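You operate a simulated robot arm through the tools that you are given. There is no shell and no other tool. Be economical: measure what you need, move in short steps, check, and stop when the job is done.

You are at the controls of a simulated two-armed robot. One attempt, no reset.

Task
Hold the big tray on the vise table steady with one hand, lift the cream pot out of it with the other and set it down on the vise table. Set down upright: cream pot.

It is judged by the outcome, as a careful person would: the job done as asked, and still so three seconds after it is handed in. It fails if anything else is knocked over, pushed out of place, dropped, spilled or broken.

Robot
Two 7-joint arms with two-finger parallel grippers on one trunk, on a base that drives. Base frame: it is fixed to the floor where the robot stands at the start and does not move with it; the origin is under the middle of the robot, x ahead of it, y to its left, z up; the surface under the hand at the start is at about z = 0.8. Lengths are in m, angles in rad, forces in N, time in s.
The left shoulder is at the start at [0.02, 0.138, 1.15], the right one opposite. With the tool pointing down near the work surface each hand reaches from about 0.1 to 0.5 m from the robot's upright axis, wherever it stands, measured 20 degrees to its own side. Places, roughly: vise table [0.5, 0, 0.8]. Payload 1.57 kg a hand.
The tool frame of a hand sits at the grasp point between the pads (the TCP): z along the fingers, y along the line on which they close. The tips reach 0.03 m beyond it. Largest opening 0.08 m; finger width 0.017, thickness 0.012; the body of the gripper, 0.04 by 0.082 m, starts 0.08 m behind the TCP.
Orientation is told as [roll, pitch, yaw] about the base's x, y, z axes, in that order, counted from this pose: with the fingers straight down and closing along the base's y, the tool's x points along the base's -x, its y along +y and its z along -z.

Tools
- The arms move only by the tool apply_moves. It takes "left_motion", "right_motion" or both (then of equal length, played together; a hand with none holds still); each is a list of rows, each an object (a shift or turn left out is 0, a gripper value left out holds the last) with "linear": the shift along the base's x, y, z in cm, a list of three; "rotation": the turn, a rotation vector about the base's x, y, z in rad, a list of three. In form: [{"linear": [tx, ty, tz], "rotation": [ax, ay, az]}, ...]. A call has 1 to 10 rows; each row is the pose to reach, as a shift and turn from the pose commanded when the call began. "left_jaw" and "right_jaw" are, for a hand that has rows, the closure in counts, from 0 (fully open) to 255 (shut), set as the call begins (left out, the last holds). Rows are played at 5 a second. More than 0.05 m and 0.15 rad between two rows, or a gripper value outside its range, and nothing of the call is played. A pose out of reach is approached as far as the arm can. The call stops where the force on the tool passes 40 N (or 10 N more than at its start, if that is more) or the arm is blocked; 0.2 s more then pass. The fingers move at their own pace (about 0.045 m/s each) and stop on an object; they squeeze with about 35 N. The grip force told is the motor's: it shows also when the fingers shut on nothing. Time passes only in rows, and 0.2 s behind the last, so rows that repeat a pose let the fingers close. The reply holds the time, the measured pose of the TCP, the force on the tool along the base axes, the opening and the grip force, in the units named above and with some noise, with the torque about the TCP (base axes, N m) and any sound that the robot's microphone picked up.
- Cameras (640 x 400 px; columns grow to the right, rows downward): "scene" is now at [0.188, 0.014, 1.0427]; the picture's right is [0.14, -0.99, 0.00], its down [-0.47, -0.07, -0.88] and it looks along [0.87, 0.13, -0.48] (base axes); focal length 214 px, centre (320, 200). "left" rides on the left gripper at [0.072, 0.007, -0.122] in its tool frame; the picture's right is [-0.09, 1.00, 0.00], its down [-0.84, -0.08, -0.54] and it looks along [-0.54, -0.05, 0.84] (tool axes); focal length 238 px, centre (320, 200). "right" rides on the right gripper at [0.072, -0.007, -0.122] in its tool frame; the picture's right is [0.09, 1.00, 0.00], its down [-0.84, 0.08, -0.54] and it looks along [-0.54, 0.05, 0.84] (tool axes); focal length 238 px, centre (320, 200). There is no depth. A picture from a camera that has moved, and an enlarged one, comes with that camera's place and axes in the base frame and with its lens.
- get_image(camera): a new picture of that camera. It takes no simulated time.
- slide_trunk(by): slides the trunk up (or, below 0, down) by that many m; the arms and the scene camera ride with it, the base frame stays. It gives what a move gives, with no picture.
- drive_base(legs): drives the robot by 1 to 6 legs, each [ahead, left, turn to the left] in m, m and rad, along the robot's own axes; the way and the turn of a leg run together, so that a leg with both is an arc; at most 1.5 m and 3.142 rad a leg. The arms and the cameras ride along, it lands a little off, and it stops where it bumps. It gives what a move gives.
- aim_head(pan, tilt): turns the head with the scene camera to pan (to the left, within 1.047 rad either way) and tilt (down, from -0.506 to 1.204), counted from straight ahead of the robot. It gives what a move gives.
- inspect(camera, box): a new picture of the part [left, top, right, bottom] of that camera's present view, enlarged. It takes no simulated time.
- finish_job(): hands the job in; it is judged then, once.

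Work in short steps. Places have to be worked out from the pictures, the camera data and where the tool is seen: move nearer, look again, correct. Check each grasp and each placing, and mend what went wrong. You have 120 turns and 92 pictures in all, those below and enlarged ones among them. Open the grippers and draw the arms clear of the work before you hand the job in, unless the task says otherwise; then end with one line.

The tools are called by a JSON object that holds its "fn" and its "kwargs". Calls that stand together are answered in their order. apply_moves: Moves the arms, as the interface text tells. Its arguments: {"type":"object","properties":{"left_motion":{"type":"array","items":{"type":"object","properties":{"linear":{"type":"array","items":{"type":"number"}},"rotation":{"type":"array","items":{"type":"number"}}}}},"left_jaw":{"type":"number"},"right_motion":{"type":"array","items":{"type":"object","properties":{"linear":{"type":"array","items":{"type":"number"}},"rotation":{"type":"array","items":{"type":"number"}}}}},"right_jaw":{"type":"number"}},"required":[]} The other tools are called the same way: slide_trunk (by) slides the trunk up or down; drive_base (legs) drives the base; aim_head (pan, tilt) turns the head that bears the scene camera; get_image (camera) takes a picture; inspect (camera, box) takes an enlarged picture of a part of a camera's view; finish_job () hands the job in.

At the start:

```text
t: 0.0
left_position: [0.3386, 0.2012, 1.0233]
left_tool_rot: [0.0, 0.328, 0.013]
left_wrist_force: [0.3, -0.5, 0.9]
left_wrist_torque: [0.0, -0.03, -0.03]
left_opening: 0.0801
left_gripper_force: 0.0
right_position: [0.3699, -0.0698, 1.0121]
right_tool_rot: [0.001, 0.42, -0.004]
right_wrist_force: [0.3, -0.5, -0.4]
right_wrist_torque: [0.0, 0.03, 0.02]
right_opening: 0.0801
right_gripper_force: 0.0
trunk travel left (down, up): [-0.525, 0.715]
robot x, y, heading: [0.0, 0.0035, 0.002]
head pan, tilt: [0.145, 0.499]
```

scene: 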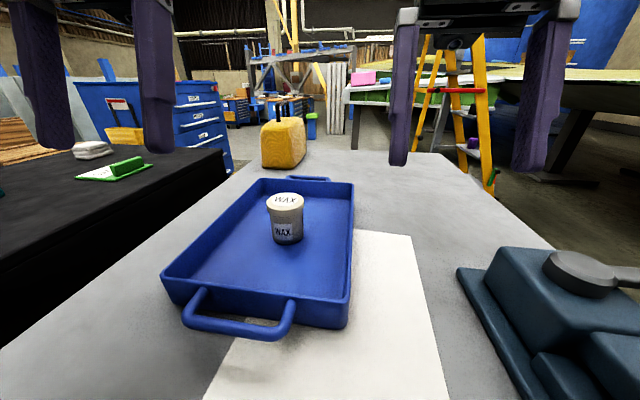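
right: 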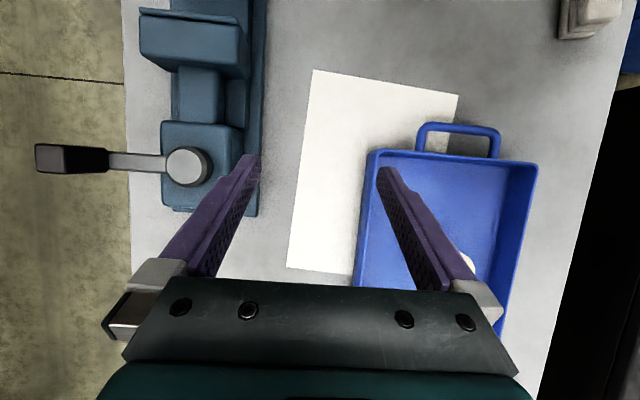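
left: 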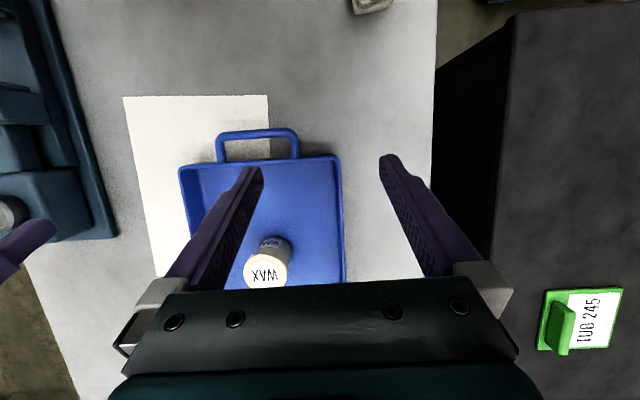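

The pot appears to be near (0.48, 0.115) with its lid at about z 0.87. The tray spans roughly x 0.335–0.63, y 0.01–0.22. I'll tilt the head down to see the table's near edge and the free space.

{"fn": "aim_head", "kwargs": {"pan": -0.1, "tilt": 0.95}}

{"fn": "get_image", "kwargs": {"camera": "scene"}}

{"fn": "inspect", "kwargs": {"camera": "left", "box": [160, 110, 400, 300]}}

```text
t: 0.9
left_position: [0.3399, 0.201, 1.0231]
left_tool_rot: [0.002, 0.328, 0.014]
left_wrist_force: [0.6, 0.4, -0.2]
left_wrist_torque: [0.02, 0.03, -0.01]
left_opening: 0.0802
left_gripper_force: 0.0
right_position: [0.3708, -0.0698, 1.0099]
right_tool_rot: [0.003, 0.421, -0.003]
right_wrist_force: [-0.7, 0.7, -0.5]
right_wrist_torque: [-0.01, -0.01, 0.0]
right_opening: 0.0799
right_gripper_force: 0.1
trunk travel left (down, up): [-0.525, 0.715]
robot x, y, heading: [0.0016, 0.0007, -0.004]
head pan, tilt: [-0.099, 0.949]
```

```text
88 pictures are left
camera scene: at [0.1704, -0.0064, 1.0053], right [-0.1, -1.0, 0.0], down [-0.81, 0.08, -0.58], along [0.58, -0.06, -0.81], focal length 214 px, centre (320, 200)
```

scene: 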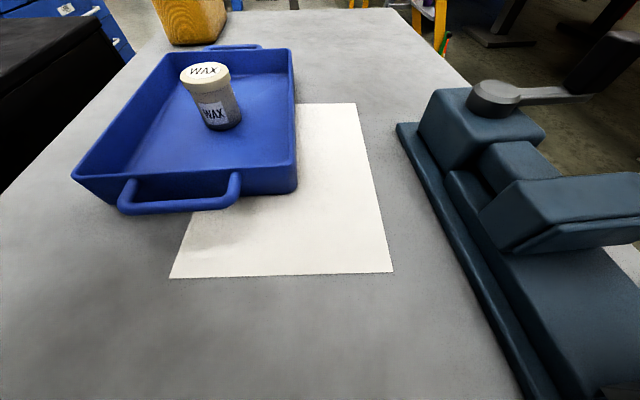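

```text
2.11 times, centred on (280, 205) of left
camera zoom: at [0.3103, 0.2083, 1.1626], right [0.07, 1.0, -0.03], down [0.97, -0.07, 0.24], along [0.24, -0.05, -0.97], focal length 502 px, centre (404, 190)
```

zoom: 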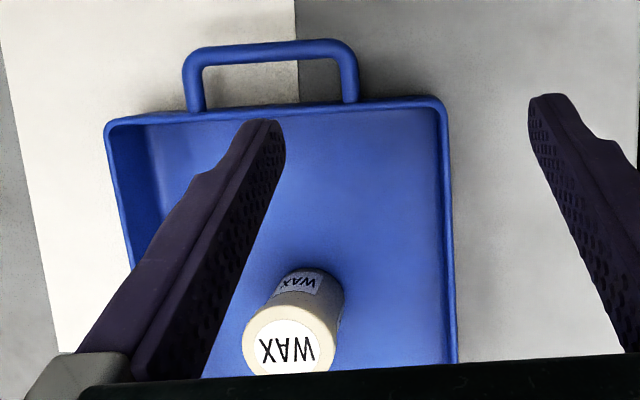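

The wall and free bare table are clear: there is bare table in front of the paper, at x<0.22, for the pot. Next I bring the left hand upright above the tray's left wall at (0.40, 0.218).

{"fn": "apply_moves", "kwargs": {"left_motion": [{"linear": [2, 0.6, -3], "rotation": [0, -0.11, 0]}, {"linear": [4, 1.2, -6], "rotation": [0, -0.22, 0]}, {"linear": [6, 1.7, -9], "rotation": [0, -0.328, 0]}, {"linear": [6, 1.7, -9], "rotation": [0, -0.328, 0]}], "left_jaw": 0}}

{"fn": "get_image", "kwargs": {"camera": "left"}}

{"fn": "get_image", "kwargs": {"camera": "scene"}}

```text
t: 1.9
left_position: [0.3997, 0.218, 0.9333]
left_tool_rot: [-0.004, -0.003, 0.012]
left_wrist_force: [-0.8, -0.5, 0.3]
left_wrist_torque: [0.01, -0.01, 0.04]
left_opening: 0.0801
left_gripper_force: 0.0
right_position: [0.3711, -0.0695, 1.0112]
right_tool_rot: [0.001, 0.424, -0.001]
right_wrist_force: [-0.5, 0.1, 0.3]
right_wrist_torque: [-0.02, 0.01, 0.03]
right_opening: 0.0799
right_gripper_force: 0.3
trunk travel left (down, up): [-0.525, 0.715]
robot x, y, heading: [-0.0015, -0.0023, -0.002]
head pan, tilt: [-0.099, 0.949]
```

```text
86 pictures are left
camera left: at [0.3269, 0.2248, 1.0573], right [0.08, 1.0, 0.0], down [0.84, -0.07, 0.54], along [0.54, -0.05, -0.84], focal length 238 px, centre (320, 200)
```

left: 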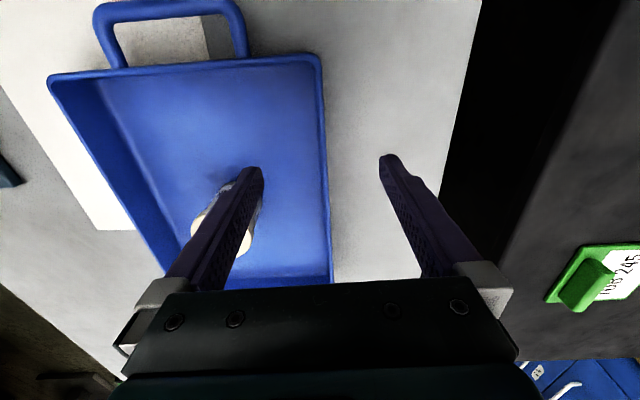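

```text
85 pictures are left
camera scene: at [0.1703, -0.0064, 1.0052], right [-0.1, -1.0, 0.0], down [-0.81, 0.08, -0.58], along [0.58, -0.06, -0.81], focal length 214 px, centre (320, 200)
```

scene: 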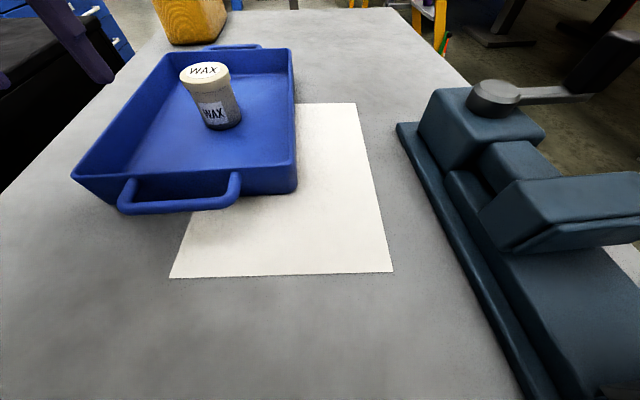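

The wall lies between the left fingers, around y 0.218. I lower straight onto it.

{"fn": "apply_moves", "kwargs": {"left_motion": [{"linear": [0, 0, -3]}, {"linear": [0, 0, -6]}, {"linear": [0, 0, -8]}, {"linear": [0, 0, -8.8]}, {"linear": [0, 0, -8.8]}]}}

{"fn": "get_image", "kwargs": {"camera": "left"}}

{"fn": "aim_head", "kwargs": {"pan": 0.3, "tilt": 0.75}}

{"fn": "get_image", "kwargs": {"camera": "scene"}}

```text
t: 3.1
left_position: [0.4, 0.2178, 0.8467]
left_tool_rot: [-0.002, -0.001, 0.011]
left_wrist_force: [0.1, -0.4, -0.4]
left_wrist_torque: [-0.02, -0.02, -0.01]
left_opening: 0.0802
left_gripper_force: 0.1
right_position: [0.3711, -0.0692, 1.0118]
right_tool_rot: [0.002, 0.421, -0.001]
right_wrist_force: [-0.3, -0.4, 0.7]
right_wrist_torque: [0.05, 0.0, -0.01]
right_opening: 0.0798
right_gripper_force: 0.1
trunk travel left (down, up): [-0.525, 0.715]
robot x, y, heading: [-0.0012, -0.0002, -0.002]
head pan, tilt: [-0.099, 0.949]
```

```text
84 pictures are left
camera left: at [0.3277, 0.2248, 0.9683], right [0.08, 1.0, 0.0], down [0.84, -0.07, 0.54], along [0.54, -0.05, -0.84], focal length 238 px, centre (320, 200)
```

left: 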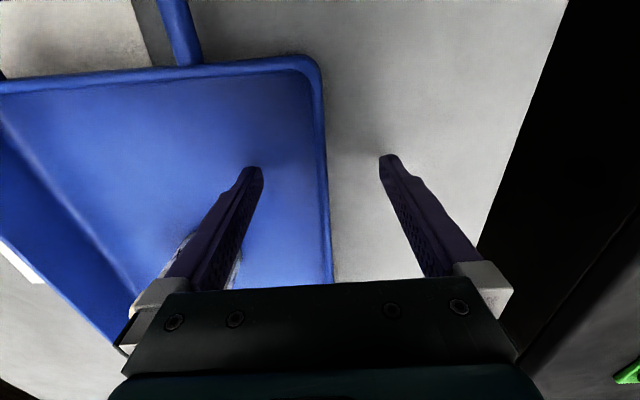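

```text
t: 4.0
left_position: [0.3998, 0.2179, 0.8459]
left_tool_rot: [-0.003, 0.001, 0.013]
left_wrist_force: [-0.5, -0.5, 0.4]
left_wrist_torque: [0.01, 0.0, -0.01]
left_opening: 0.0799
left_gripper_force: 0.0
right_position: [0.3714, -0.0696, 1.0107]
right_tool_rot: [0.003, 0.423, -0.003]
right_wrist_force: [-0.1, 0.4, 0.3]
right_wrist_torque: [-0.02, 0.02, -0.02]
right_opening: 0.0798
right_gripper_force: 0.1
trunk travel left (down, up): [-0.525, 0.715]
robot x, y, heading: [0.0011, -0.0023, -0.001]
head pan, tilt: [0.3, 0.75]
```

```text
83 pictures are left
camera scene: at [0.1771, 0.0252, 1.0207], right [0.29, -0.96, 0.0], down [-0.65, -0.2, -0.73], along [0.7, 0.22, -0.68], focal length 214 px, centre (320, 200)
```

scene: 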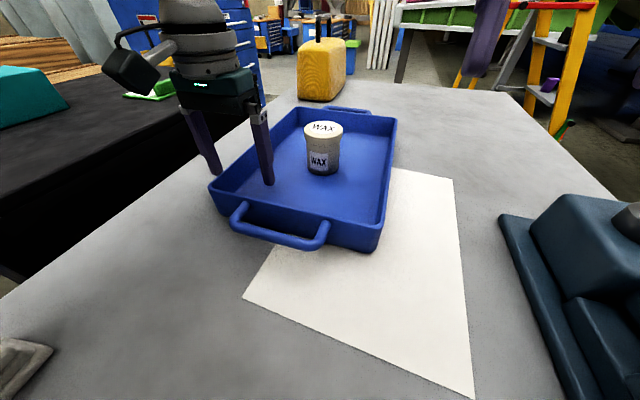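

Fingers straddle the wall with the tips just above the floor of the tray. Close the left gripper.

{"fn": "apply_moves", "kwargs": {"left_motion": [{"linear": [0, 0, 0]}, {"linear": [0, 0, 0]}, {"linear": [0, 0, 0]}, {"linear": [0, 0, 0]}, {"linear": [0, 0, 0]}, {"linear": [0, 0, 0]}], "left_jaw": 255}}

{"fn": "get_image", "kwargs": {"camera": "scene"}}

```text
t: 5.4
left_position: [0.4005, 0.2176, 0.8459]
left_tool_rot: [-0.004, 0.0, 0.012]
left_wrist_force: [0.1, 1.2, 0.5]
left_wrist_torque: [0.19, 0.25, -0.38]
left_opening: 0.0047
left_gripper_force: 24.7
right_position: [0.3707, -0.0704, 1.0113]
right_tool_rot: [0.002, 0.421, -0.003]
right_wrist_force: [0.1, 0.2, -0.5]
right_wrist_torque: [0.0, -0.03, -0.01]
right_opening: 0.0803
right_gripper_force: 0.0
trunk travel left (down, up): [-0.525, 0.715]
robot x, y, heading: [0.0004, -0.0007, 0.002]
head pan, tilt: [0.3, 0.75]
```

```text
82 pictures are left
camera scene: at [0.1771, 0.0254, 1.0208], right [0.3, -0.96, 0.0], down [-0.65, -0.2, -0.73], along [0.7, 0.22, -0.68], focal length 214 px, centre (320, 200)
```

scene: 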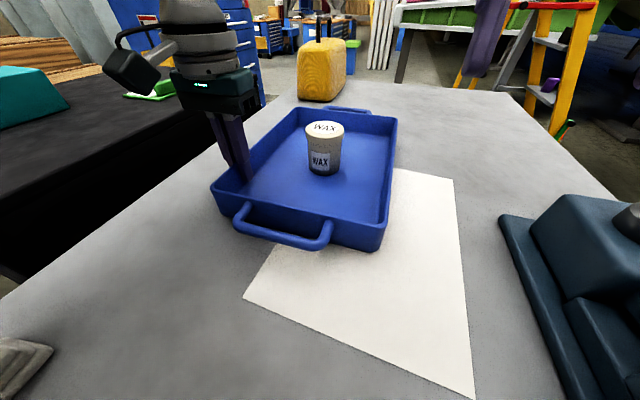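

The left hand holds the wall (opening 4.7 mm, 25 N). Pot centre estimated at (0.487, 0.116), lid about 0.873. I bring the right hand upright, above and short of the pot.

{"fn": "apply_moves", "kwargs": {"right_motion": [{"linear": [2, 4, 0], "rotation": [0, -0.105, 0]}, {"linear": [4, 8, 0], "rotation": [0, -0.21, 0]}, {"linear": [6, 12, 0], "rotation": [0, -0.315, 0]}, {"linear": [9, 16, -1], "rotation": [0, -0.42, 0]}, {"linear": [11.6, 18.5, -3], "rotation": [0, -0.42, 0]}, {"linear": [11.6, 18.5, -3], "rotation": [0, -0.42, 0]}], "right_jaw": 0}}

{"fn": "get_image", "kwargs": {"camera": "right"}}

{"fn": "get_image", "kwargs": {"camera": "scene"}}

```text
refused: row 4 steps farther than a row can; nothing moved
```

```text
81 pictures are left
camera right: at [0.3553, -0.0772, 1.1523], right [-0.08, 1.0, 0.04], down [0.99, 0.07, 0.15], along [0.15, 0.05, -0.99], focal length 238 px, centre (320, 200)
```

right: 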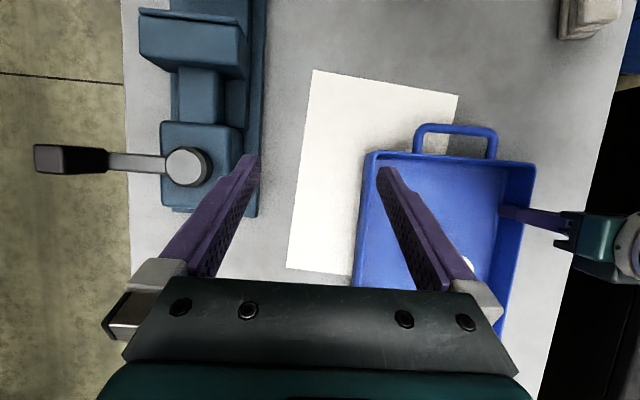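

```text
80 pictures are left
camera scene: at [0.1771, 0.0254, 1.0208], right [0.3, -0.96, 0.0], down [-0.65, -0.2, -0.73], along [0.7, 0.22, -0.68], focal length 214 px, centre (320, 200)
```

scene: 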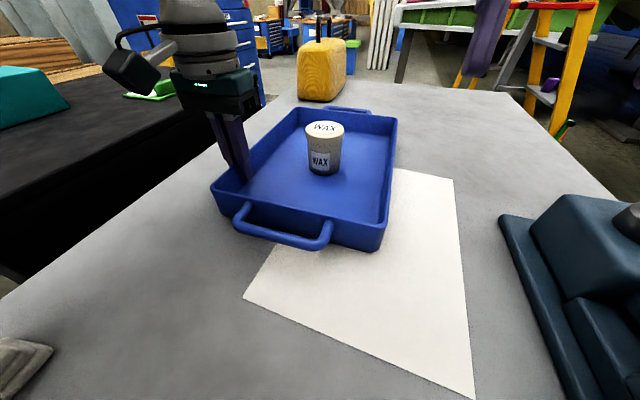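

The step was slightly too big, so I use smaller ones.

{"fn": "apply_moves", "kwargs": {"right_motion": [{"linear": [2, 3.5, 0], "rotation": [0, -0.085, 0]}, {"linear": [4, 7, 0], "rotation": [0, -0.17, 0]}, {"linear": [6, 11, 0], "rotation": [0, -0.255, 0]}, {"linear": [8, 14.5, -1], "rotation": [0, -0.34, 0]}, {"linear": [10, 17, -2], "rotation": [0, -0.42, 0]}, {"linear": [11.6, 18.5, -3], "rotation": [0, -0.42, 0]}, {"linear": [11.6, 18.5, -3], "rotation": [0, -0.42, 0]}], "right_jaw": 0}}

{"fn": "get_image", "kwargs": {"camera": "right"}}

{"fn": "get_image", "kwargs": {"camera": "scene"}}

```text
t: 7.0
left_position: [0.3998, 0.2183, 0.8456]
left_tool_rot: [-0.002, -0.001, 0.011]
left_wrist_force: [-0.1, 0.8, 1.1]
left_wrist_torque: [0.43, -0.04, 0.05]
left_opening: 0.0049
left_gripper_force: 24.7
right_position: [0.4024, 0.0527, 0.998]
right_tool_rot: [0.002, 0.0, -0.004]
right_wrist_force: [0.1, -0.5, 0.3]
right_wrist_torque: [0.0, 0.03, 0.05]
right_opening: 0.0798
right_gripper_force: 0.1
right hand out of reach, approached as far as the arm can: row 1, 2, 3, 4, 5, 6, 7
trunk travel left (down, up): [-0.525, 0.715]
robot x, y, heading: [0.0021, -0.0014, 0.002]
head pan, tilt: [0.3, 0.75]
```

```text
79 pictures are left
camera right: at [0.3312, 0.0453, 1.1209], right [-0.09, 1.0, 0.0], down [0.84, 0.07, 0.54], along [0.54, 0.05, -0.84], focal length 238 px, centre (320, 200)
```

right: 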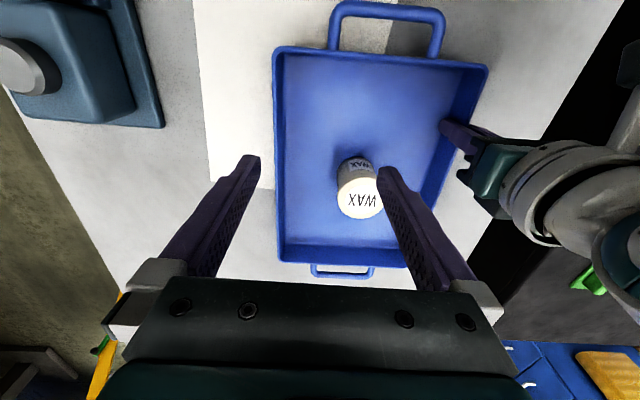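

```text
78 pictures are left
camera scene: at [0.1772, 0.0255, 1.0208], right [0.3, -0.96, 0.0], down [-0.65, -0.2, -0.73], along [0.7, 0.22, -0.68], focal length 214 px, centre (320, 200)
```

scene: 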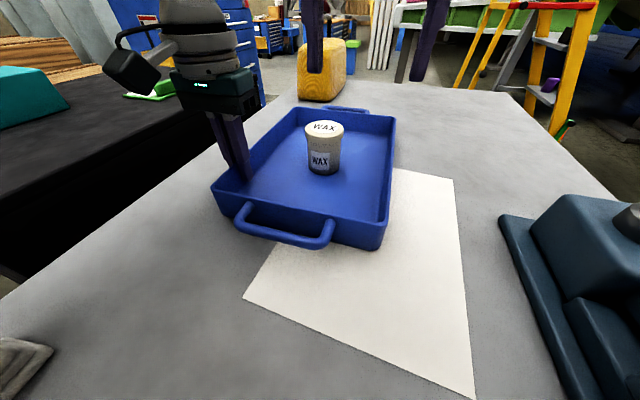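

The right hand can't reach the pot from here, so the base must move. I look straight down at the table's near edge before deciding how.

{"fn": "aim_head", "kwargs": {"pan": 0.0, "tilt": 1.2}}

{"fn": "get_image", "kwargs": {"camera": "scene"}}

{"fn": "aim_head", "kwargs": {"pan": 1.0, "tilt": 0.9}}

{"fn": "get_image", "kwargs": {"camera": "scene"}}

```text
t: 7.9
left_position: [0.3994, 0.2187, 0.8452]
left_tool_rot: [-0.003, 0.0, 0.011]
left_wrist_force: [-0.2, -0.3, 1.5]
left_wrist_torque: [0.43, 0.0, 0.08]
left_opening: 0.0049
left_gripper_force: 25.4
right_position: [0.4032, 0.0519, 0.9988]
right_tool_rot: [0.003, 0.001, -0.002]
right_wrist_force: [0.2, 0.1, -0.2]
right_wrist_torque: [0.0, 0.01, -0.03]
right_opening: 0.0795
right_gripper_force: 0.0
trunk travel left (down, up): [-0.525, 0.715]
robot x, y, heading: [-0.0011, 0.0023, -0.0]
head pan, tilt: [0.0, 1.201]
```

```text
77 pictures are left
camera scene: at [0.154, 0.001, 0.9891], right [0.0, -1.0, 0.0], down [-0.93, 0.0, -0.36], along [0.36, 0.0, -0.93], focal length 214 px, centre (320, 200)
```

scene: 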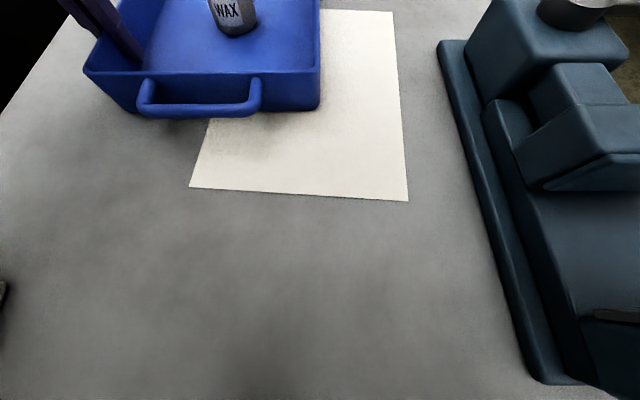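

```text
t: 9.1
left_position: [0.4002, 0.2191, 0.8451]
left_tool_rot: [-0.004, 0.001, 0.012]
left_wrist_force: [0.4, 1.1, 0.0]
left_wrist_torque: [0.45, 0.05, 0.05]
left_opening: 0.005
left_gripper_force: 25.5
right_position: [0.4012, 0.0529, 0.9983]
right_tool_rot: [0.003, 0.002, -0.002]
right_wrist_force: [0.3, 0.5, 0.3]
right_wrist_torque: [-0.02, 0.0, -0.02]
right_opening: 0.0801
right_gripper_force: 0.0
trunk travel left (down, up): [-0.525, 0.715]
robot x, y, heading: [-0.0051, -0.0009, 0.002]
head pan, tilt: [1.0, 0.901]
```

```text
76 pictures are left
camera scene: at [0.1388, 0.0645, 1.0088], right [0.84, -0.54, 0.0], down [-0.42, -0.66, -0.62], along [0.34, 0.52, -0.78], focal length 214 px, centre (320, 200)
```

scene: 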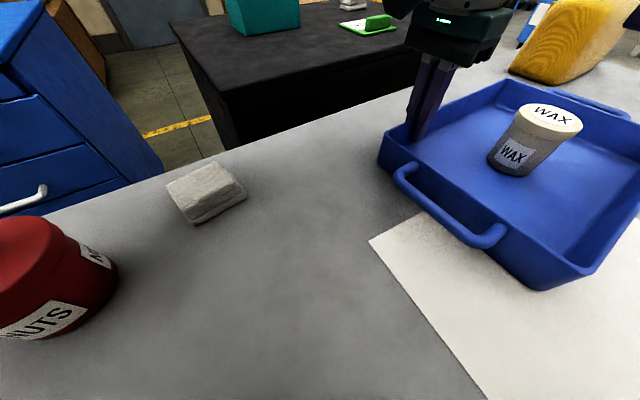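

The table seems to extend alongside the robot. I look at the other side as well, and further to the left with less tilt, to understand the drive clearance.

{"fn": "aim_head", "kwargs": {"pan": -1.04, "tilt": 1.0}}

{"fn": "get_image", "kwargs": {"camera": "scene"}}

{"fn": "aim_head", "kwargs": {"pan": 1.04, "tilt": 1.15}}

{"fn": "get_image", "kwargs": {"camera": "scene"}}

```text
t: 11.1
left_position: [0.399, 0.2191, 0.8457]
left_tool_rot: [-0.004, 0.001, 0.011]
left_wrist_force: [0.7, 0.8, 0.0]
left_wrist_torque: [0.44, 0.03, 0.05]
left_opening: 0.0048
left_gripper_force: 25.6
right_position: [0.4034, 0.0536, 0.9975]
right_tool_rot: [0.002, 0.001, -0.002]
right_wrist_force: [-0.1, -0.9, 1.1]
right_wrist_torque: [-0.02, 0.01, 0.01]
right_opening: 0.08
right_gripper_force: 0.1
trunk travel left (down, up): [-0.525, 0.715]
robot x, y, heading: [-0.0023, -0.0014, -0.005]
head pan, tilt: [-1.04, 1.0]
```

```text
75 pictures are left
camera scene: at [0.1333, -0.0591, 1.0016], right [-0.86, -0.51, 0.0], down [-0.43, 0.73, -0.54], along [0.27, -0.47, -0.84], focal length 214 px, centre (320, 200)
```

scene: 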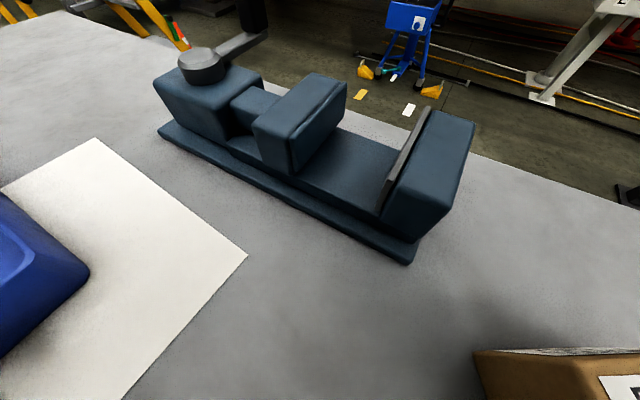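

```text
t: 13.1
left_position: [0.3999, 0.2181, 0.8456]
left_tool_rot: [-0.004, 0.001, 0.011]
left_wrist_force: [1.5, -0.1, 0.2]
left_wrist_torque: [0.42, -0.01, 0.05]
left_opening: 0.0049
left_gripper_force: 25.2
right_position: [0.4024, 0.0535, 0.9986]
right_tool_rot: [0.003, -0.001, -0.002]
right_wrist_force: [0.5, -0.2, -0.6]
right_wrist_torque: [0.04, 0.02, 0.0]
right_opening: 0.0798
right_gripper_force: 0.1
trunk travel left (down, up): [-0.525, 0.715]
robot x, y, heading: [-0.0028, -0.0016, 0.003]
head pan, tilt: [1.04, 1.15]
```

```text
74 pictures are left
camera scene: at [0.1282, 0.0523, 0.9919], right [0.86, -0.51, 0.0], down [-0.46, -0.79, -0.41], along [0.21, 0.35, -0.91], focal length 214 px, centre (320, 200)
```

scene: 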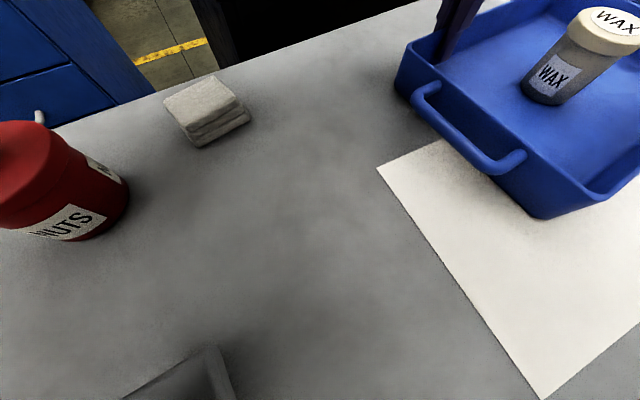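

The robot stands in amongst the table's objects (can, box, cloth), so driving is risky. Better to swap roles: the right hand holds the near part of the tray's right wall, and the left, which is closer, takes the pot. I release and raise the left hand.

{"fn": "apply_moves", "kwargs": {"left_motion": [{"linear": [0, 0, 0]}, {"linear": [0, 0, 0]}, {"linear": [0, 0, 0]}, {"linear": [0, 0, 0]}, {"linear": [0, 0, 0]}, {"linear": [0, 0, 3]}, {"linear": [0, 0, 6]}, {"linear": [0, 0, 10]}], "left_jaw": 0}}

{"fn": "aim_head", "kwargs": {"pan": 0.2, "tilt": 0.8}}

{"fn": "get_image", "kwargs": {"camera": "scene"}}

{"fn": "get_image", "kwargs": {"camera": "right"}}

```text
t: 14.9
left_position: [0.4008, 0.2167, 0.9444]
left_tool_rot: [-0.003, -0.001, 0.013]
left_wrist_force: [-0.4, 1.0, -0.5]
left_wrist_torque: [-0.03, 0.01, 0.01]
left_opening: 0.08
left_gripper_force: 0.0
right_position: [0.4028, 0.0544, 0.9991]
right_tool_rot: [0.002, -0.001, 0.0]
right_wrist_force: [0.1, -1.3, 0.4]
right_wrist_torque: [0.0, -0.03, 0.0]
right_opening: 0.0803
right_gripper_force: 0.0
trunk travel left (down, up): [-0.525, 0.715]
robot x, y, heading: [-0.0024, -0.0001, -0.001]
head pan, tilt: [1.04, 1.15]
```

```text
t: 16.1
left_position: [0.3994, 0.2171, 0.9458]
left_tool_rot: [-0.004, 0.0, 0.012]
left_wrist_force: [0.0, 0.0, -0.4]
left_wrist_torque: [0.0, 0.02, -0.03]
left_opening: 0.0801
left_gripper_force: 0.0
right_position: [0.4019, 0.0526, 0.9975]
right_tool_rot: [0.002, 0.0, -0.002]
right_wrist_force: [0.3, -0.1, -0.2]
right_wrist_torque: [-0.01, 0.0, 0.01]
right_opening: 0.0799
right_gripper_force: 0.1
trunk travel left (down, up): [-0.525, 0.715]
robot x, y, heading: [-0.0002, 0.0017, 0.003]
head pan, tilt: [0.201, 0.799]
```

```text
73 pictures are left
camera scene: at [0.177, 0.0169, 1.0167], right [0.2, -0.98, 0.0], down [-0.7, -0.14, -0.7], along [0.68, 0.14, -0.72], focal length 214 px, centre (320, 200)
```

scene: 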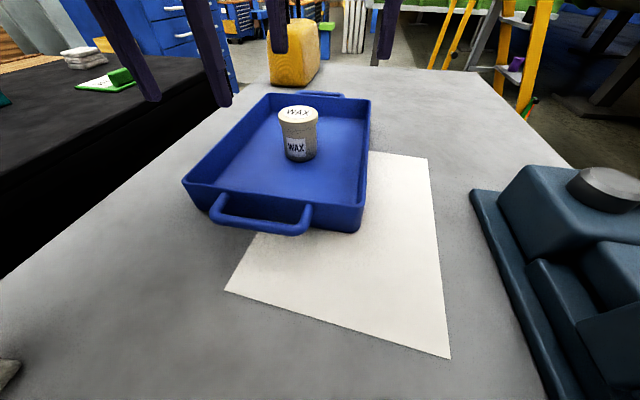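

```text
72 pictures are left
camera right: at [0.3309, 0.0453, 1.1207], right [-0.09, 1.0, 0.0], down [0.84, 0.07, 0.54], along [0.54, 0.05, -0.84], focal length 238 px, centre (320, 200)
```

right: 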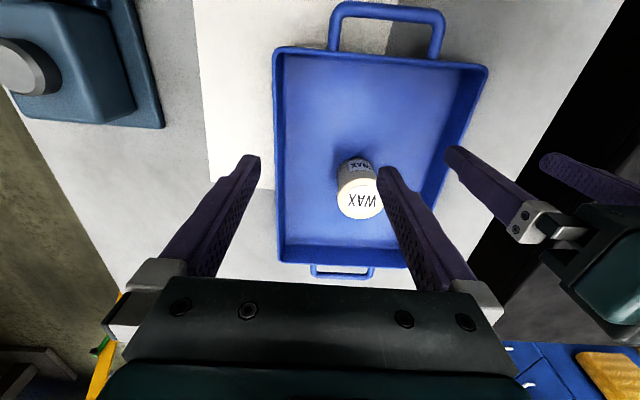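

Pot at (0.486, 0.112); right wall centre near y 0.003. I make a test move with the right hand to see what pose its commands count from.

{"fn": "apply_moves", "kwargs": {"right_motion": [{"linear": [-1, -2.5, 0]}, {"linear": [-2, -5, -2]}, {"linear": [-2, -5, -2]}]}}

```text
t: 16.9
left_position: [0.401, 0.2174, 0.9454]
left_tool_rot: [-0.005, -0.001, 0.012]
left_wrist_force: [-0.7, 0.5, 0.1]
left_wrist_torque: [0.05, 0.01, 0.0]
left_opening: 0.08
left_gripper_force: 0.1
right_position: [0.3832, 0.0056, 0.977]
right_tool_rot: [0.002, 0.0, -0.003]
right_wrist_force: [0.3, -0.9, -0.4]
right_wrist_torque: [-0.02, 0.0, -0.01]
right_opening: 0.0802
right_gripper_force: 0.0
trunk travel left (down, up): [-0.525, 0.715]
robot x, y, heading: [0.0022, -0.0008, -0.001]
head pan, tilt: [0.201, 0.799]
```

Commands count from the reached pose. Before holding the tray, I test the left hand's reach above the pot with the fingers tilted forward (pitch −0.2).

{"fn": "apply_moves", "kwargs": {"left_motion": [{"linear": [1, -1, 2.5], "rotation": [0, -0.05, 0]}, {"linear": [2.5, -4, 4], "rotation": [0, -0.1, 0]}, {"linear": [5, -7, 4], "rotation": [0, -0.15, 0]}, {"linear": [8.6, -10.3, 4], "rotation": [0, -0.2, 0]}, {"linear": [8.6, -10.3, 4], "rotation": [0, -0.2, 0]}]}}

{"fn": "get_image", "kwargs": {"camera": "left"}}

{"fn": "get_image", "kwargs": {"camera": "scene"}}

```text
t: 18.1
left_position: [0.4864, 0.1155, 0.9836]
left_tool_rot: [-0.007, -0.199, 0.013]
left_wrist_force: [-0.3, -0.3, -0.3]
left_wrist_torque: [0.03, 0.01, -0.01]
left_opening: 0.0799
left_gripper_force: 0.0
right_position: [0.3835, 0.0052, 0.9772]
right_tool_rot: [0.001, -0.001, -0.001]
right_wrist_force: [0.8, -0.2, -0.8]
right_wrist_torque: [0.0, 0.01, 0.01]
right_opening: 0.08
right_gripper_force: 0.0
trunk travel left (down, up): [-0.525, 0.715]
robot x, y, heading: [0.0031, 0.0006, -0.001]
head pan, tilt: [0.201, 0.799]
```

```text
71 pictures are left
camera left: at [0.3923, 0.1216, 1.0911], right [0.08, 1.0, 0.01], down [0.71, -0.07, 0.7], along [0.7, -0.05, -0.72], focal length 238 px, centre (320, 200)
```

left: 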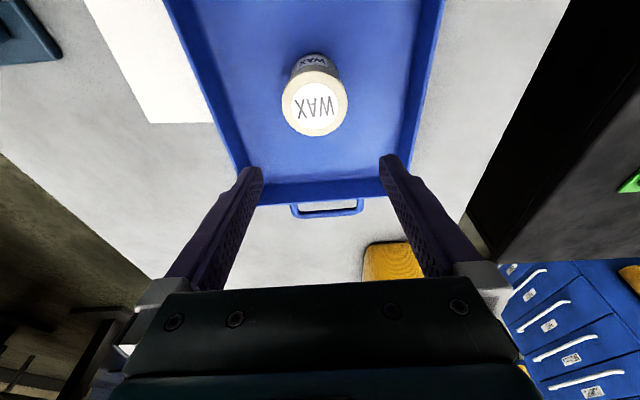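

```text
70 pictures are left
camera scene: at [0.1769, 0.017, 1.0167], right [0.2, -0.98, 0.0], down [-0.7, -0.14, -0.7], along [0.68, 0.14, -0.72], focal length 214 px, centre (320, 200)
```

scene: 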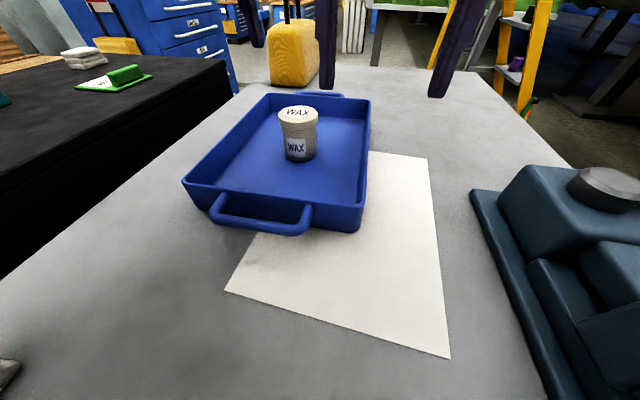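

Left reaches well; pot centre refined to (0.484, 0.112), lid ø ≈0.06. Now lower the right hand onto the right wall (y≈0.003).

{"fn": "apply_moves", "kwargs": {"right_motion": [{"linear": [0, -0.2, -4]}, {"linear": [0, -0.2, -8]}]}}

{"fn": "get_image", "kwargs": {"camera": "right"}}

{"fn": "get_image", "kwargs": {"camera": "scene"}}

```text
t: 18.6
left_position: [0.4865, 0.1155, 0.9843]
left_tool_rot: [-0.005, -0.202, 0.013]
left_wrist_force: [-0.4, -0.6, 0.5]
left_wrist_torque: [-0.05, 0.02, -0.03]
left_opening: 0.0802
left_gripper_force: 0.1
right_position: [0.3824, 0.0053, 0.8945]
right_tool_rot: [0.002, 0.001, -0.005]
right_wrist_force: [0.0, 0.3, 0.0]
right_wrist_torque: [0.02, 0.03, -0.01]
right_opening: 0.08
right_gripper_force: 0.0
trunk travel left (down, up): [-0.525, 0.715]
robot x, y, heading: [-0.0005, -0.0032, -0.003]
head pan, tilt: [0.201, 0.799]
```

```text
69 pictures are left
camera right: at [0.3117, -0.0021, 1.0169], right [-0.09, 1.0, 0.0], down [0.84, 0.07, 0.54], along [0.54, 0.05, -0.84], focal length 238 px, centre (320, 200)
```

right: 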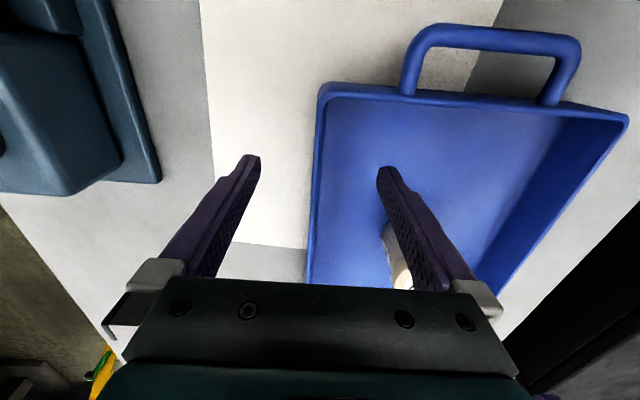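

```text
68 pictures are left
camera scene: at [0.1768, 0.017, 1.0168], right [0.2, -0.98, 0.0], down [-0.7, -0.14, -0.7], along [0.68, 0.14, -0.72], focal length 214 px, centre (320, 200)
```

scene: 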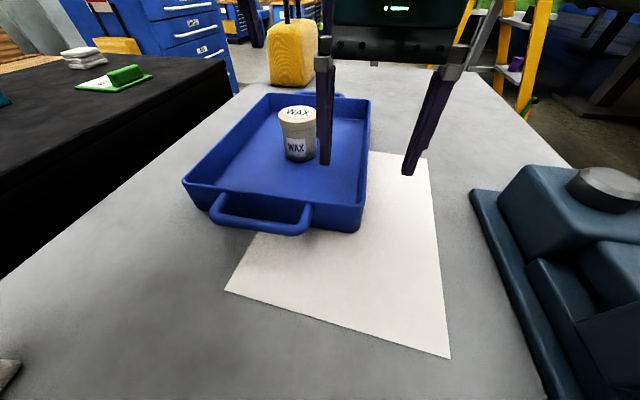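

The wall is centred between the right fingers. Lower the rest and then close.

{"fn": "apply_moves", "kwargs": {"right_motion": [{"linear": [0, -0.1, -2.5]}, {"linear": [0, -0.1, -4]}, {"linear": [0, -0.1, -4.8]}, {"linear": [0, -0.1, -4.8]}]}}

{"fn": "apply_moves", "kwargs": {"right_motion": [{"linear": [0, 0, 0]}, {"linear": [0, 0, 0]}, {"linear": [0, 0, 0]}, {"linear": [0, 0, 0]}, {"linear": [0, 0, 0]}, {"linear": [0, 0, 0]}], "right_jaw": 255}}

{"fn": "get_image", "kwargs": {"camera": "left"}}

{"fn": "get_image", "kwargs": {"camera": "scene"}}

```text
t: 19.6
left_position: [0.4876, 0.1151, 0.985]
left_tool_rot: [-0.003, -0.2, 0.013]
left_wrist_force: [1.1, 1.1, -0.4]
left_wrist_torque: [0.02, 0.03, -0.02]
left_opening: 0.0804
left_gripper_force: 0.0
right_position: [0.3844, 0.0041, 0.8473]
right_tool_rot: [0.002, 0.0, -0.002]
right_wrist_force: [0.7, 0.4, -0.8]
right_wrist_torque: [-0.01, 0.01, -0.04]
right_opening: 0.0799
right_gripper_force: 0.0
trunk travel left (down, up): [-0.525, 0.715]
robot x, y, heading: [0.0002, -0.0002, 0.0]
head pan, tilt: [0.201, 0.799]
```

```text
t: 21.1
left_position: [0.4875, 0.1147, 0.9866]
left_tool_rot: [-0.004, -0.201, 0.013]
left_wrist_force: [-1.0, -0.5, 0.1]
left_wrist_torque: [0.02, 0.0, 0.03]
left_opening: 0.0799
left_gripper_force: 0.1
right_position: [0.384, 0.0036, 0.8477]
right_tool_rot: [0.003, 0.001, -0.001]
right_wrist_force: [-0.7, -0.4, 0.1]
right_wrist_torque: [-0.23, 0.04, 0.35]
right_opening: 0.0048
right_gripper_force: 25.0
trunk travel left (down, up): [-0.525, 0.715]
robot x, y, heading: [0.0007, 0.0027, -0.002]
head pan, tilt: [0.201, 0.799]
```

```text
67 pictures are left
camera left: at [0.3922, 0.1217, 1.091], right [0.08, 1.0, 0.01], down [0.71, -0.07, 0.7], along [0.7, -0.05, -0.72], focal length 238 px, centre (320, 200)
```

left: 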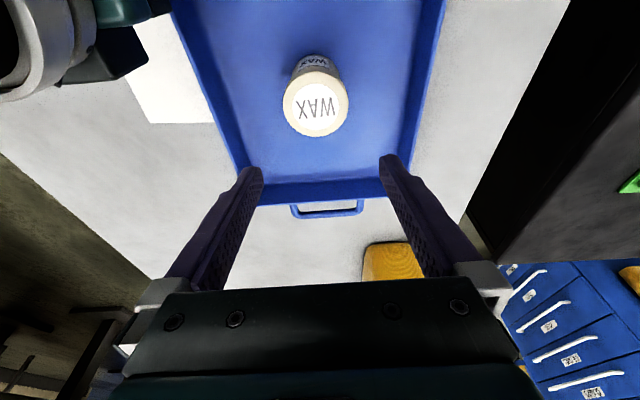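

```text
66 pictures are left
camera scene: at [0.177, 0.0168, 1.0168], right [0.2, -0.98, 0.0], down [-0.7, -0.14, -0.7], along [0.68, 0.14, -0.72], focal length 214 px, centre (320, 200)
```

scene: 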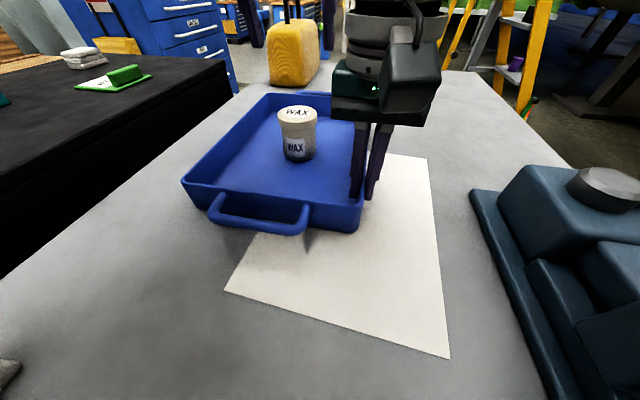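

The tray is held by the right hand (4.8 mm, 25 N) and not displaced. Now lower the left hand to just above the lid and check alignment.

{"fn": "apply_moves", "kwargs": {"left_motion": [{"linear": [-0.2, -0.2, -4]}, {"linear": [-0.3, -0.2, -7]}, {"linear": [-0.3, -0.2, -7]}]}}

{"fn": "get_image", "kwargs": {"camera": "left"}}

{"fn": "get_image", "kwargs": {"camera": "scene"}}

```text
t: 21.9
left_position: [0.4822, 0.1129, 0.9142]
left_tool_rot: [-0.007, -0.202, 0.011]
left_wrist_force: [-0.3, -0.3, 0.8]
left_wrist_torque: [0.0, 0.02, 0.01]
left_opening: 0.0799
left_gripper_force: 0.1
right_position: [0.3838, 0.0039, 0.8467]
right_tool_rot: [0.001, 0.0, -0.003]
right_wrist_force: [-0.7, 0.1, -0.8]
right_wrist_torque: [-0.23, -0.12, 0.23]
right_opening: 0.0041
right_gripper_force: 25.2
trunk travel left (down, up): [-0.525, 0.715]
robot x, y, heading: [0.0013, -0.0002, 0.002]
head pan, tilt: [0.201, 0.799]
```

```text
65 pictures are left
camera left: at [0.3873, 0.1193, 1.0205], right [0.08, 1.0, 0.01], down [0.71, -0.07, 0.7], along [0.7, -0.05, -0.72], focal length 238 px, centre (320, 200)
```

left: 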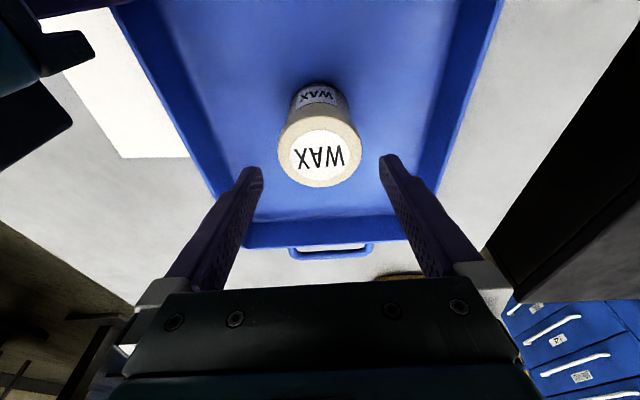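

```text
64 pictures are left
camera scene: at [0.1769, 0.0169, 1.0168], right [0.2, -0.98, 0.0], down [-0.7, -0.14, -0.7], along [0.68, 0.14, -0.72], focal length 214 px, centre (320, 200)
```

scene: 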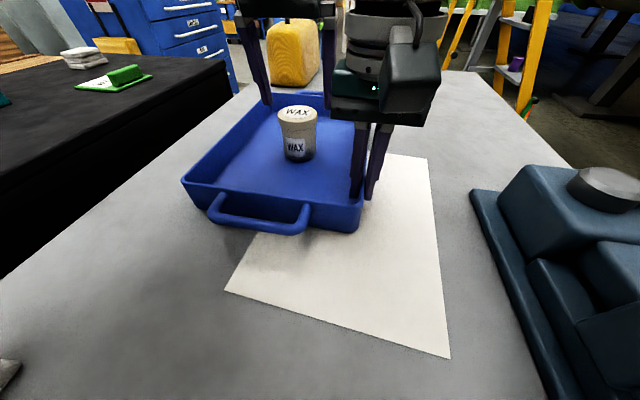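

Aligned: lid centre (0.484, 0.113), with the TCP at (0.482, 0.113). Lower around the pot.

{"fn": "apply_moves", "kwargs": {"left_motion": [{"linear": [0.2, 0, -2]}, {"linear": [0.2, 0, -4]}, {"linear": [0.2, 0, -5.5]}, {"linear": [0.2, 0, -6.6]}, {"linear": [0.2, 0, -6.6]}]}}

{"fn": "get_image", "kwargs": {"camera": "left"}}

{"fn": "get_image", "kwargs": {"camera": "scene"}}

```text
t: 23.1
left_position: [0.4846, 0.1142, 0.8494]
left_tool_rot: [-0.005, -0.201, 0.011]
left_wrist_force: [-0.7, 0.3, 0.2]
left_wrist_torque: [-0.02, -0.01, -0.04]
left_opening: 0.0799
left_gripper_force: 0.1
right_position: [0.3837, 0.0042, 0.8472]
right_tool_rot: [0.003, 0.001, -0.002]
right_wrist_force: [-1.2, 0.3, 1.6]
right_wrist_torque: [-0.23, -0.06, 0.24]
right_opening: 0.0049
right_gripper_force: 25.4
trunk travel left (down, up): [-0.525, 0.715]
robot x, y, heading: [-0.0043, 0.003, 0.002]
head pan, tilt: [0.201, 0.799]
```

```text
63 pictures are left
camera left: at [0.3892, 0.1206, 0.9553], right [0.08, 1.0, 0.01], down [0.71, -0.07, 0.7], along [0.7, -0.05, -0.72], focal length 238 px, centre (320, 200)
```

left: 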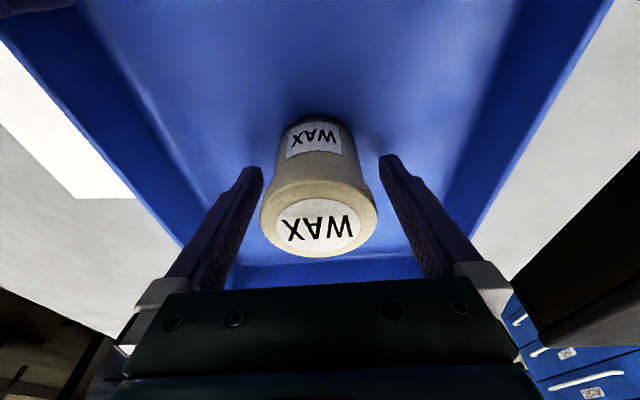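

```text
62 pictures are left
camera scene: at [0.1769, 0.017, 1.0167], right [0.2, -0.98, 0.0], down [-0.7, -0.14, -0.7], along [0.68, 0.14, -0.72], focal length 214 px, centre (320, 200)
```

scene: 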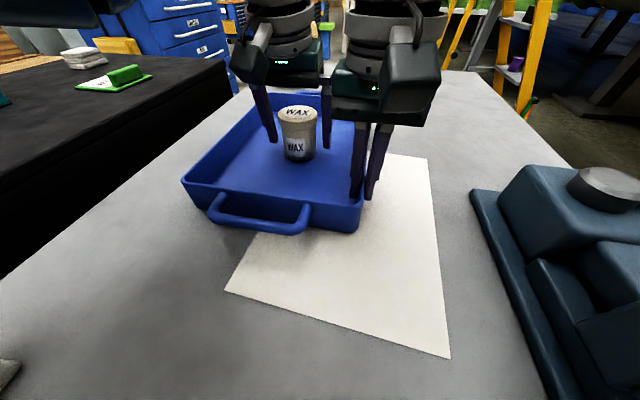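

The pot is centred between the fingers. Close the left gripper.

{"fn": "apply_moves", "kwargs": {"left_motion": [{"linear": [0, 0, 0]}, {"linear": [0, 0, 0]}, {"linear": [0, 0, 0]}, {"linear": [0, 0, 0]}, {"linear": [0, 0, 0]}], "left_jaw": 255}}

{"fn": "get_image", "kwargs": {"camera": "left"}}

```text
t: 24.2
left_position: [0.4841, 0.1127, 0.8491]
left_tool_rot: [-0.004, -0.201, 0.012]
left_wrist_force: [-0.1, 0.7, -0.6]
left_wrist_torque: [-0.04, 0.0, 0.02]
left_opening: 0.0589
left_gripper_force: 34.8
right_position: [0.3852, 0.0039, 0.8483]
right_tool_rot: [0.0, 0.001, -0.003]
right_wrist_force: [-0.9, 0.4, 0.5]
right_wrist_torque: [-0.25, 0.07, 0.22]
right_opening: 0.0046
right_gripper_force: 24.9
trunk travel left (down, up): [-0.525, 0.715]
robot x, y, heading: [-0.0008, -0.003, -0.003]
head pan, tilt: [0.201, 0.799]
```

```text
61 pictures are left
camera left: at [0.3893, 0.1207, 0.9555], right [0.08, 1.0, 0.01], down [0.71, -0.07, 0.7], along [0.7, -0.05, -0.72], focal length 238 px, centre (320, 200)
```

left: 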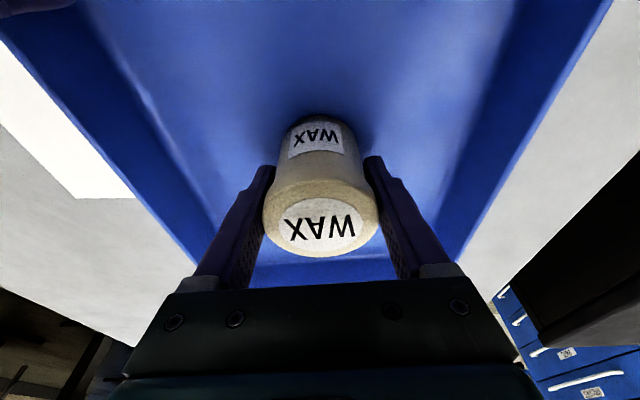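

Gripped at 59 mm with 35 N. Lift slowly straight up.

{"fn": "apply_moves", "kwargs": {"left_motion": [{"linear": [0, 0, 1]}, {"linear": [0, 0, 2.5]}, {"linear": [0, 0, 5]}, {"linear": [0, 0, 8]}, {"linear": [0, 0, 10]}, {"linear": [0, 0, 10]}]}}

{"fn": "get_image", "kwargs": {"camera": "left"}}

{"fn": "get_image", "kwargs": {"camera": "scene"}}

```text
t: 25.6
left_position: [0.4856, 0.1131, 0.9511]
left_tool_rot: [-0.005, -0.2, 0.012]
left_wrist_force: [0.2, 0.1, -0.9]
left_wrist_torque: [0.01, 0.0, 0.0]
left_opening: 0.059
left_gripper_force: 34.6
right_position: [0.3827, 0.0041, 0.8466]
right_tool_rot: [0.002, 0.0, -0.001]
right_wrist_force: [-0.1, 0.0, 2.2]
right_wrist_torque: [-0.18, 0.05, 0.21]
right_opening: 0.0046
right_gripper_force: 26.0
trunk travel left (down, up): [-0.525, 0.715]
robot x, y, heading: [-0.0008, -0.001, 0.002]
head pan, tilt: [0.201, 0.799]
```

```text
60 pictures are left
camera left: at [0.39, 0.12, 1.0578], right [0.08, 1.0, 0.01], down [0.71, -0.07, 0.7], along [0.7, -0.05, -0.72], focal length 238 px, centre (320, 200)
```

left: 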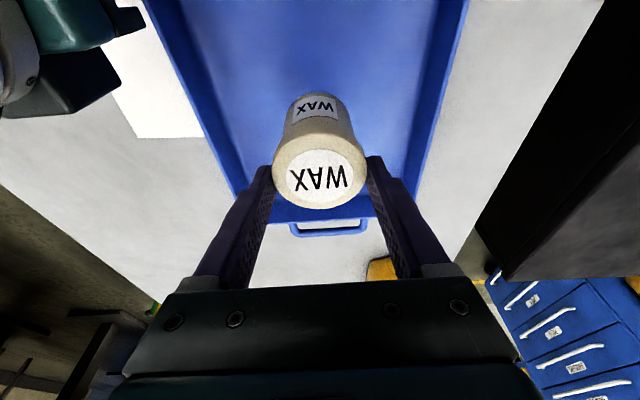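

```text
59 pictures are left
camera scene: at [0.1769, 0.0169, 1.0167], right [0.2, -0.98, 0.0], down [-0.7, -0.14, -0.7], along [0.68, 0.14, -0.72], focal length 214 px, centre (320, 200)
```

scene: 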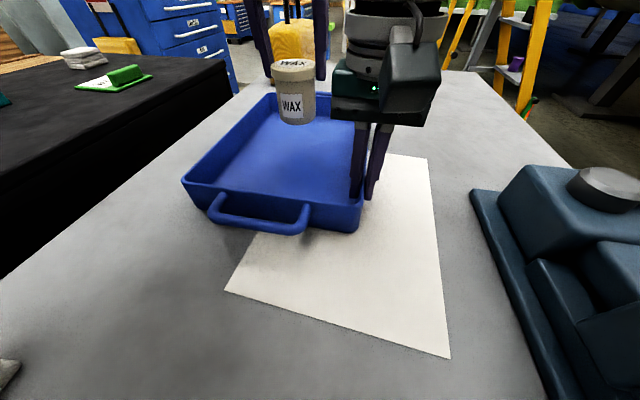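

The pictures show the pot has slid down in the grip: its lid is now at about z 0.935, near the fingertips. I put it straight back on the tray floor to regrip deeper.

{"fn": "apply_moves", "kwargs": {"left_motion": [{"linear": [0, 0, -2]}, {"linear": [0, 0, -4]}, {"linear": [0, 0, -5]}, {"linear": [0, 0, -5.6]}]}}

{"fn": "get_image", "kwargs": {"camera": "left"}}

{"fn": "get_image", "kwargs": {"camera": "scene"}}

```text
t: 26.6
left_position: [0.4851, 0.1129, 0.8957]
left_tool_rot: [-0.007, -0.2, 0.012]
left_wrist_force: [0.1, 0.2, -1.5]
left_wrist_torque: [-0.04, 0.02, 0.01]
left_opening: 0.059
left_gripper_force: 34.9
right_position: [0.3844, 0.004, 0.8476]
right_tool_rot: [0.002, 0.001, -0.001]
right_wrist_force: [-0.5, 0.5, 1.8]
right_wrist_torque: [-0.23, -0.01, 0.2]
right_opening: 0.0046
right_gripper_force: 25.2
trunk travel left (down, up): [-0.525, 0.715]
robot x, y, heading: [-0.0001, 0.0013, -0.001]
head pan, tilt: [0.201, 0.799]
```

```text
58 pictures are left
camera left: at [0.3899, 0.12, 1.0003], right [0.08, 1.0, 0.01], down [0.71, -0.07, 0.7], along [0.7, -0.05, -0.72], focal length 238 px, centre (320, 200)
```

left: 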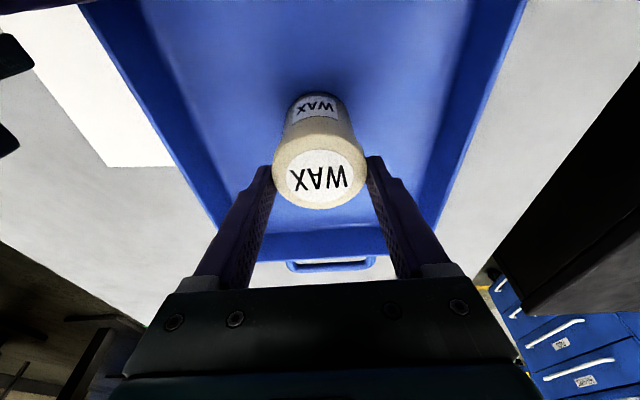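

```text
57 pictures are left
camera scene: at [0.1769, 0.0169, 1.0167], right [0.2, -0.98, 0.0], down [-0.7, -0.14, -0.7], along [0.68, 0.14, -0.72], focal length 214 px, centre (320, 200)
```

scene: 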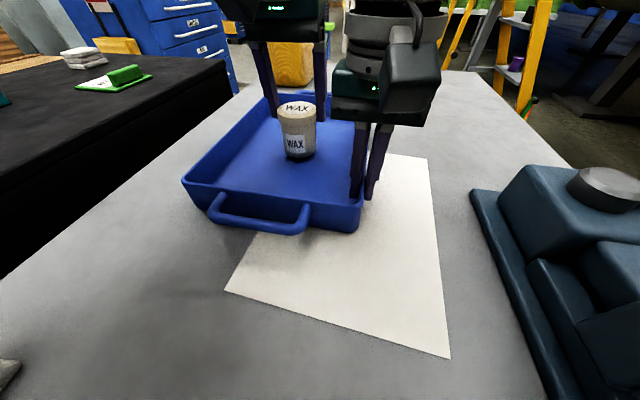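

No further slip; the pot is ~0.5–1 cm above the tray floor. Lower gently until contact shows in the force.

{"fn": "apply_moves", "kwargs": {"left_motion": [{"linear": [0, 0, -0.3]}, {"linear": [0, 0, -0.5]}, {"linear": [0, 0, -0.5]}]}}

{"fn": "inspect", "kwargs": {"camera": "scene", "box": [220, 70, 380, 190]}}

```text
t: 27.4
left_position: [0.483, 0.1133, 0.8887]
left_tool_rot: [-0.005, -0.201, 0.012]
left_wrist_force: [-1.2, 0.2, 0.7]
left_wrist_torque: [0.1, 0.1, 0.0]
left_opening: 0.0592
left_gripper_force: 35.0
right_position: [0.3846, 0.0044, 0.847]
right_tool_rot: [0.002, 0.001, 0.0]
right_wrist_force: [0.5, 0.4, 0.8]
right_wrist_torque: [-0.22, -0.07, 0.19]
right_opening: 0.0049
right_gripper_force: 25.2
trunk travel left (down, up): [-0.525, 0.715]
robot x, y, heading: [-0.0002, 0.0017, -0.001]
head pan, tilt: [0.201, 0.799]
```

```text
3.33 times, centred on (300, 130) of scene
camera zoom: at [0.1769, 0.017, 1.0168], right [0.2, -0.98, 0.0], down [-0.7, -0.14, -0.7], along [0.68, 0.14, -0.72], focal length 715 px, centre (387, 433)
```

zoom: 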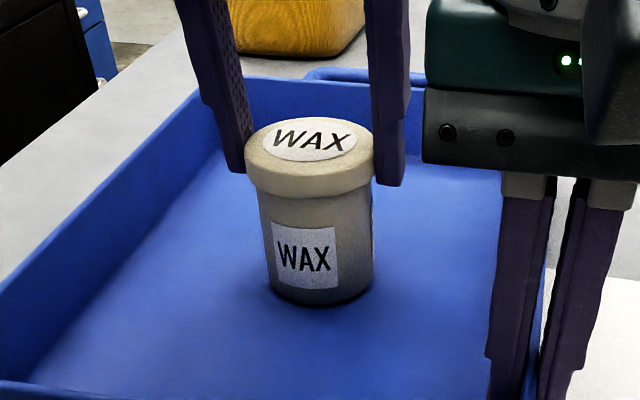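

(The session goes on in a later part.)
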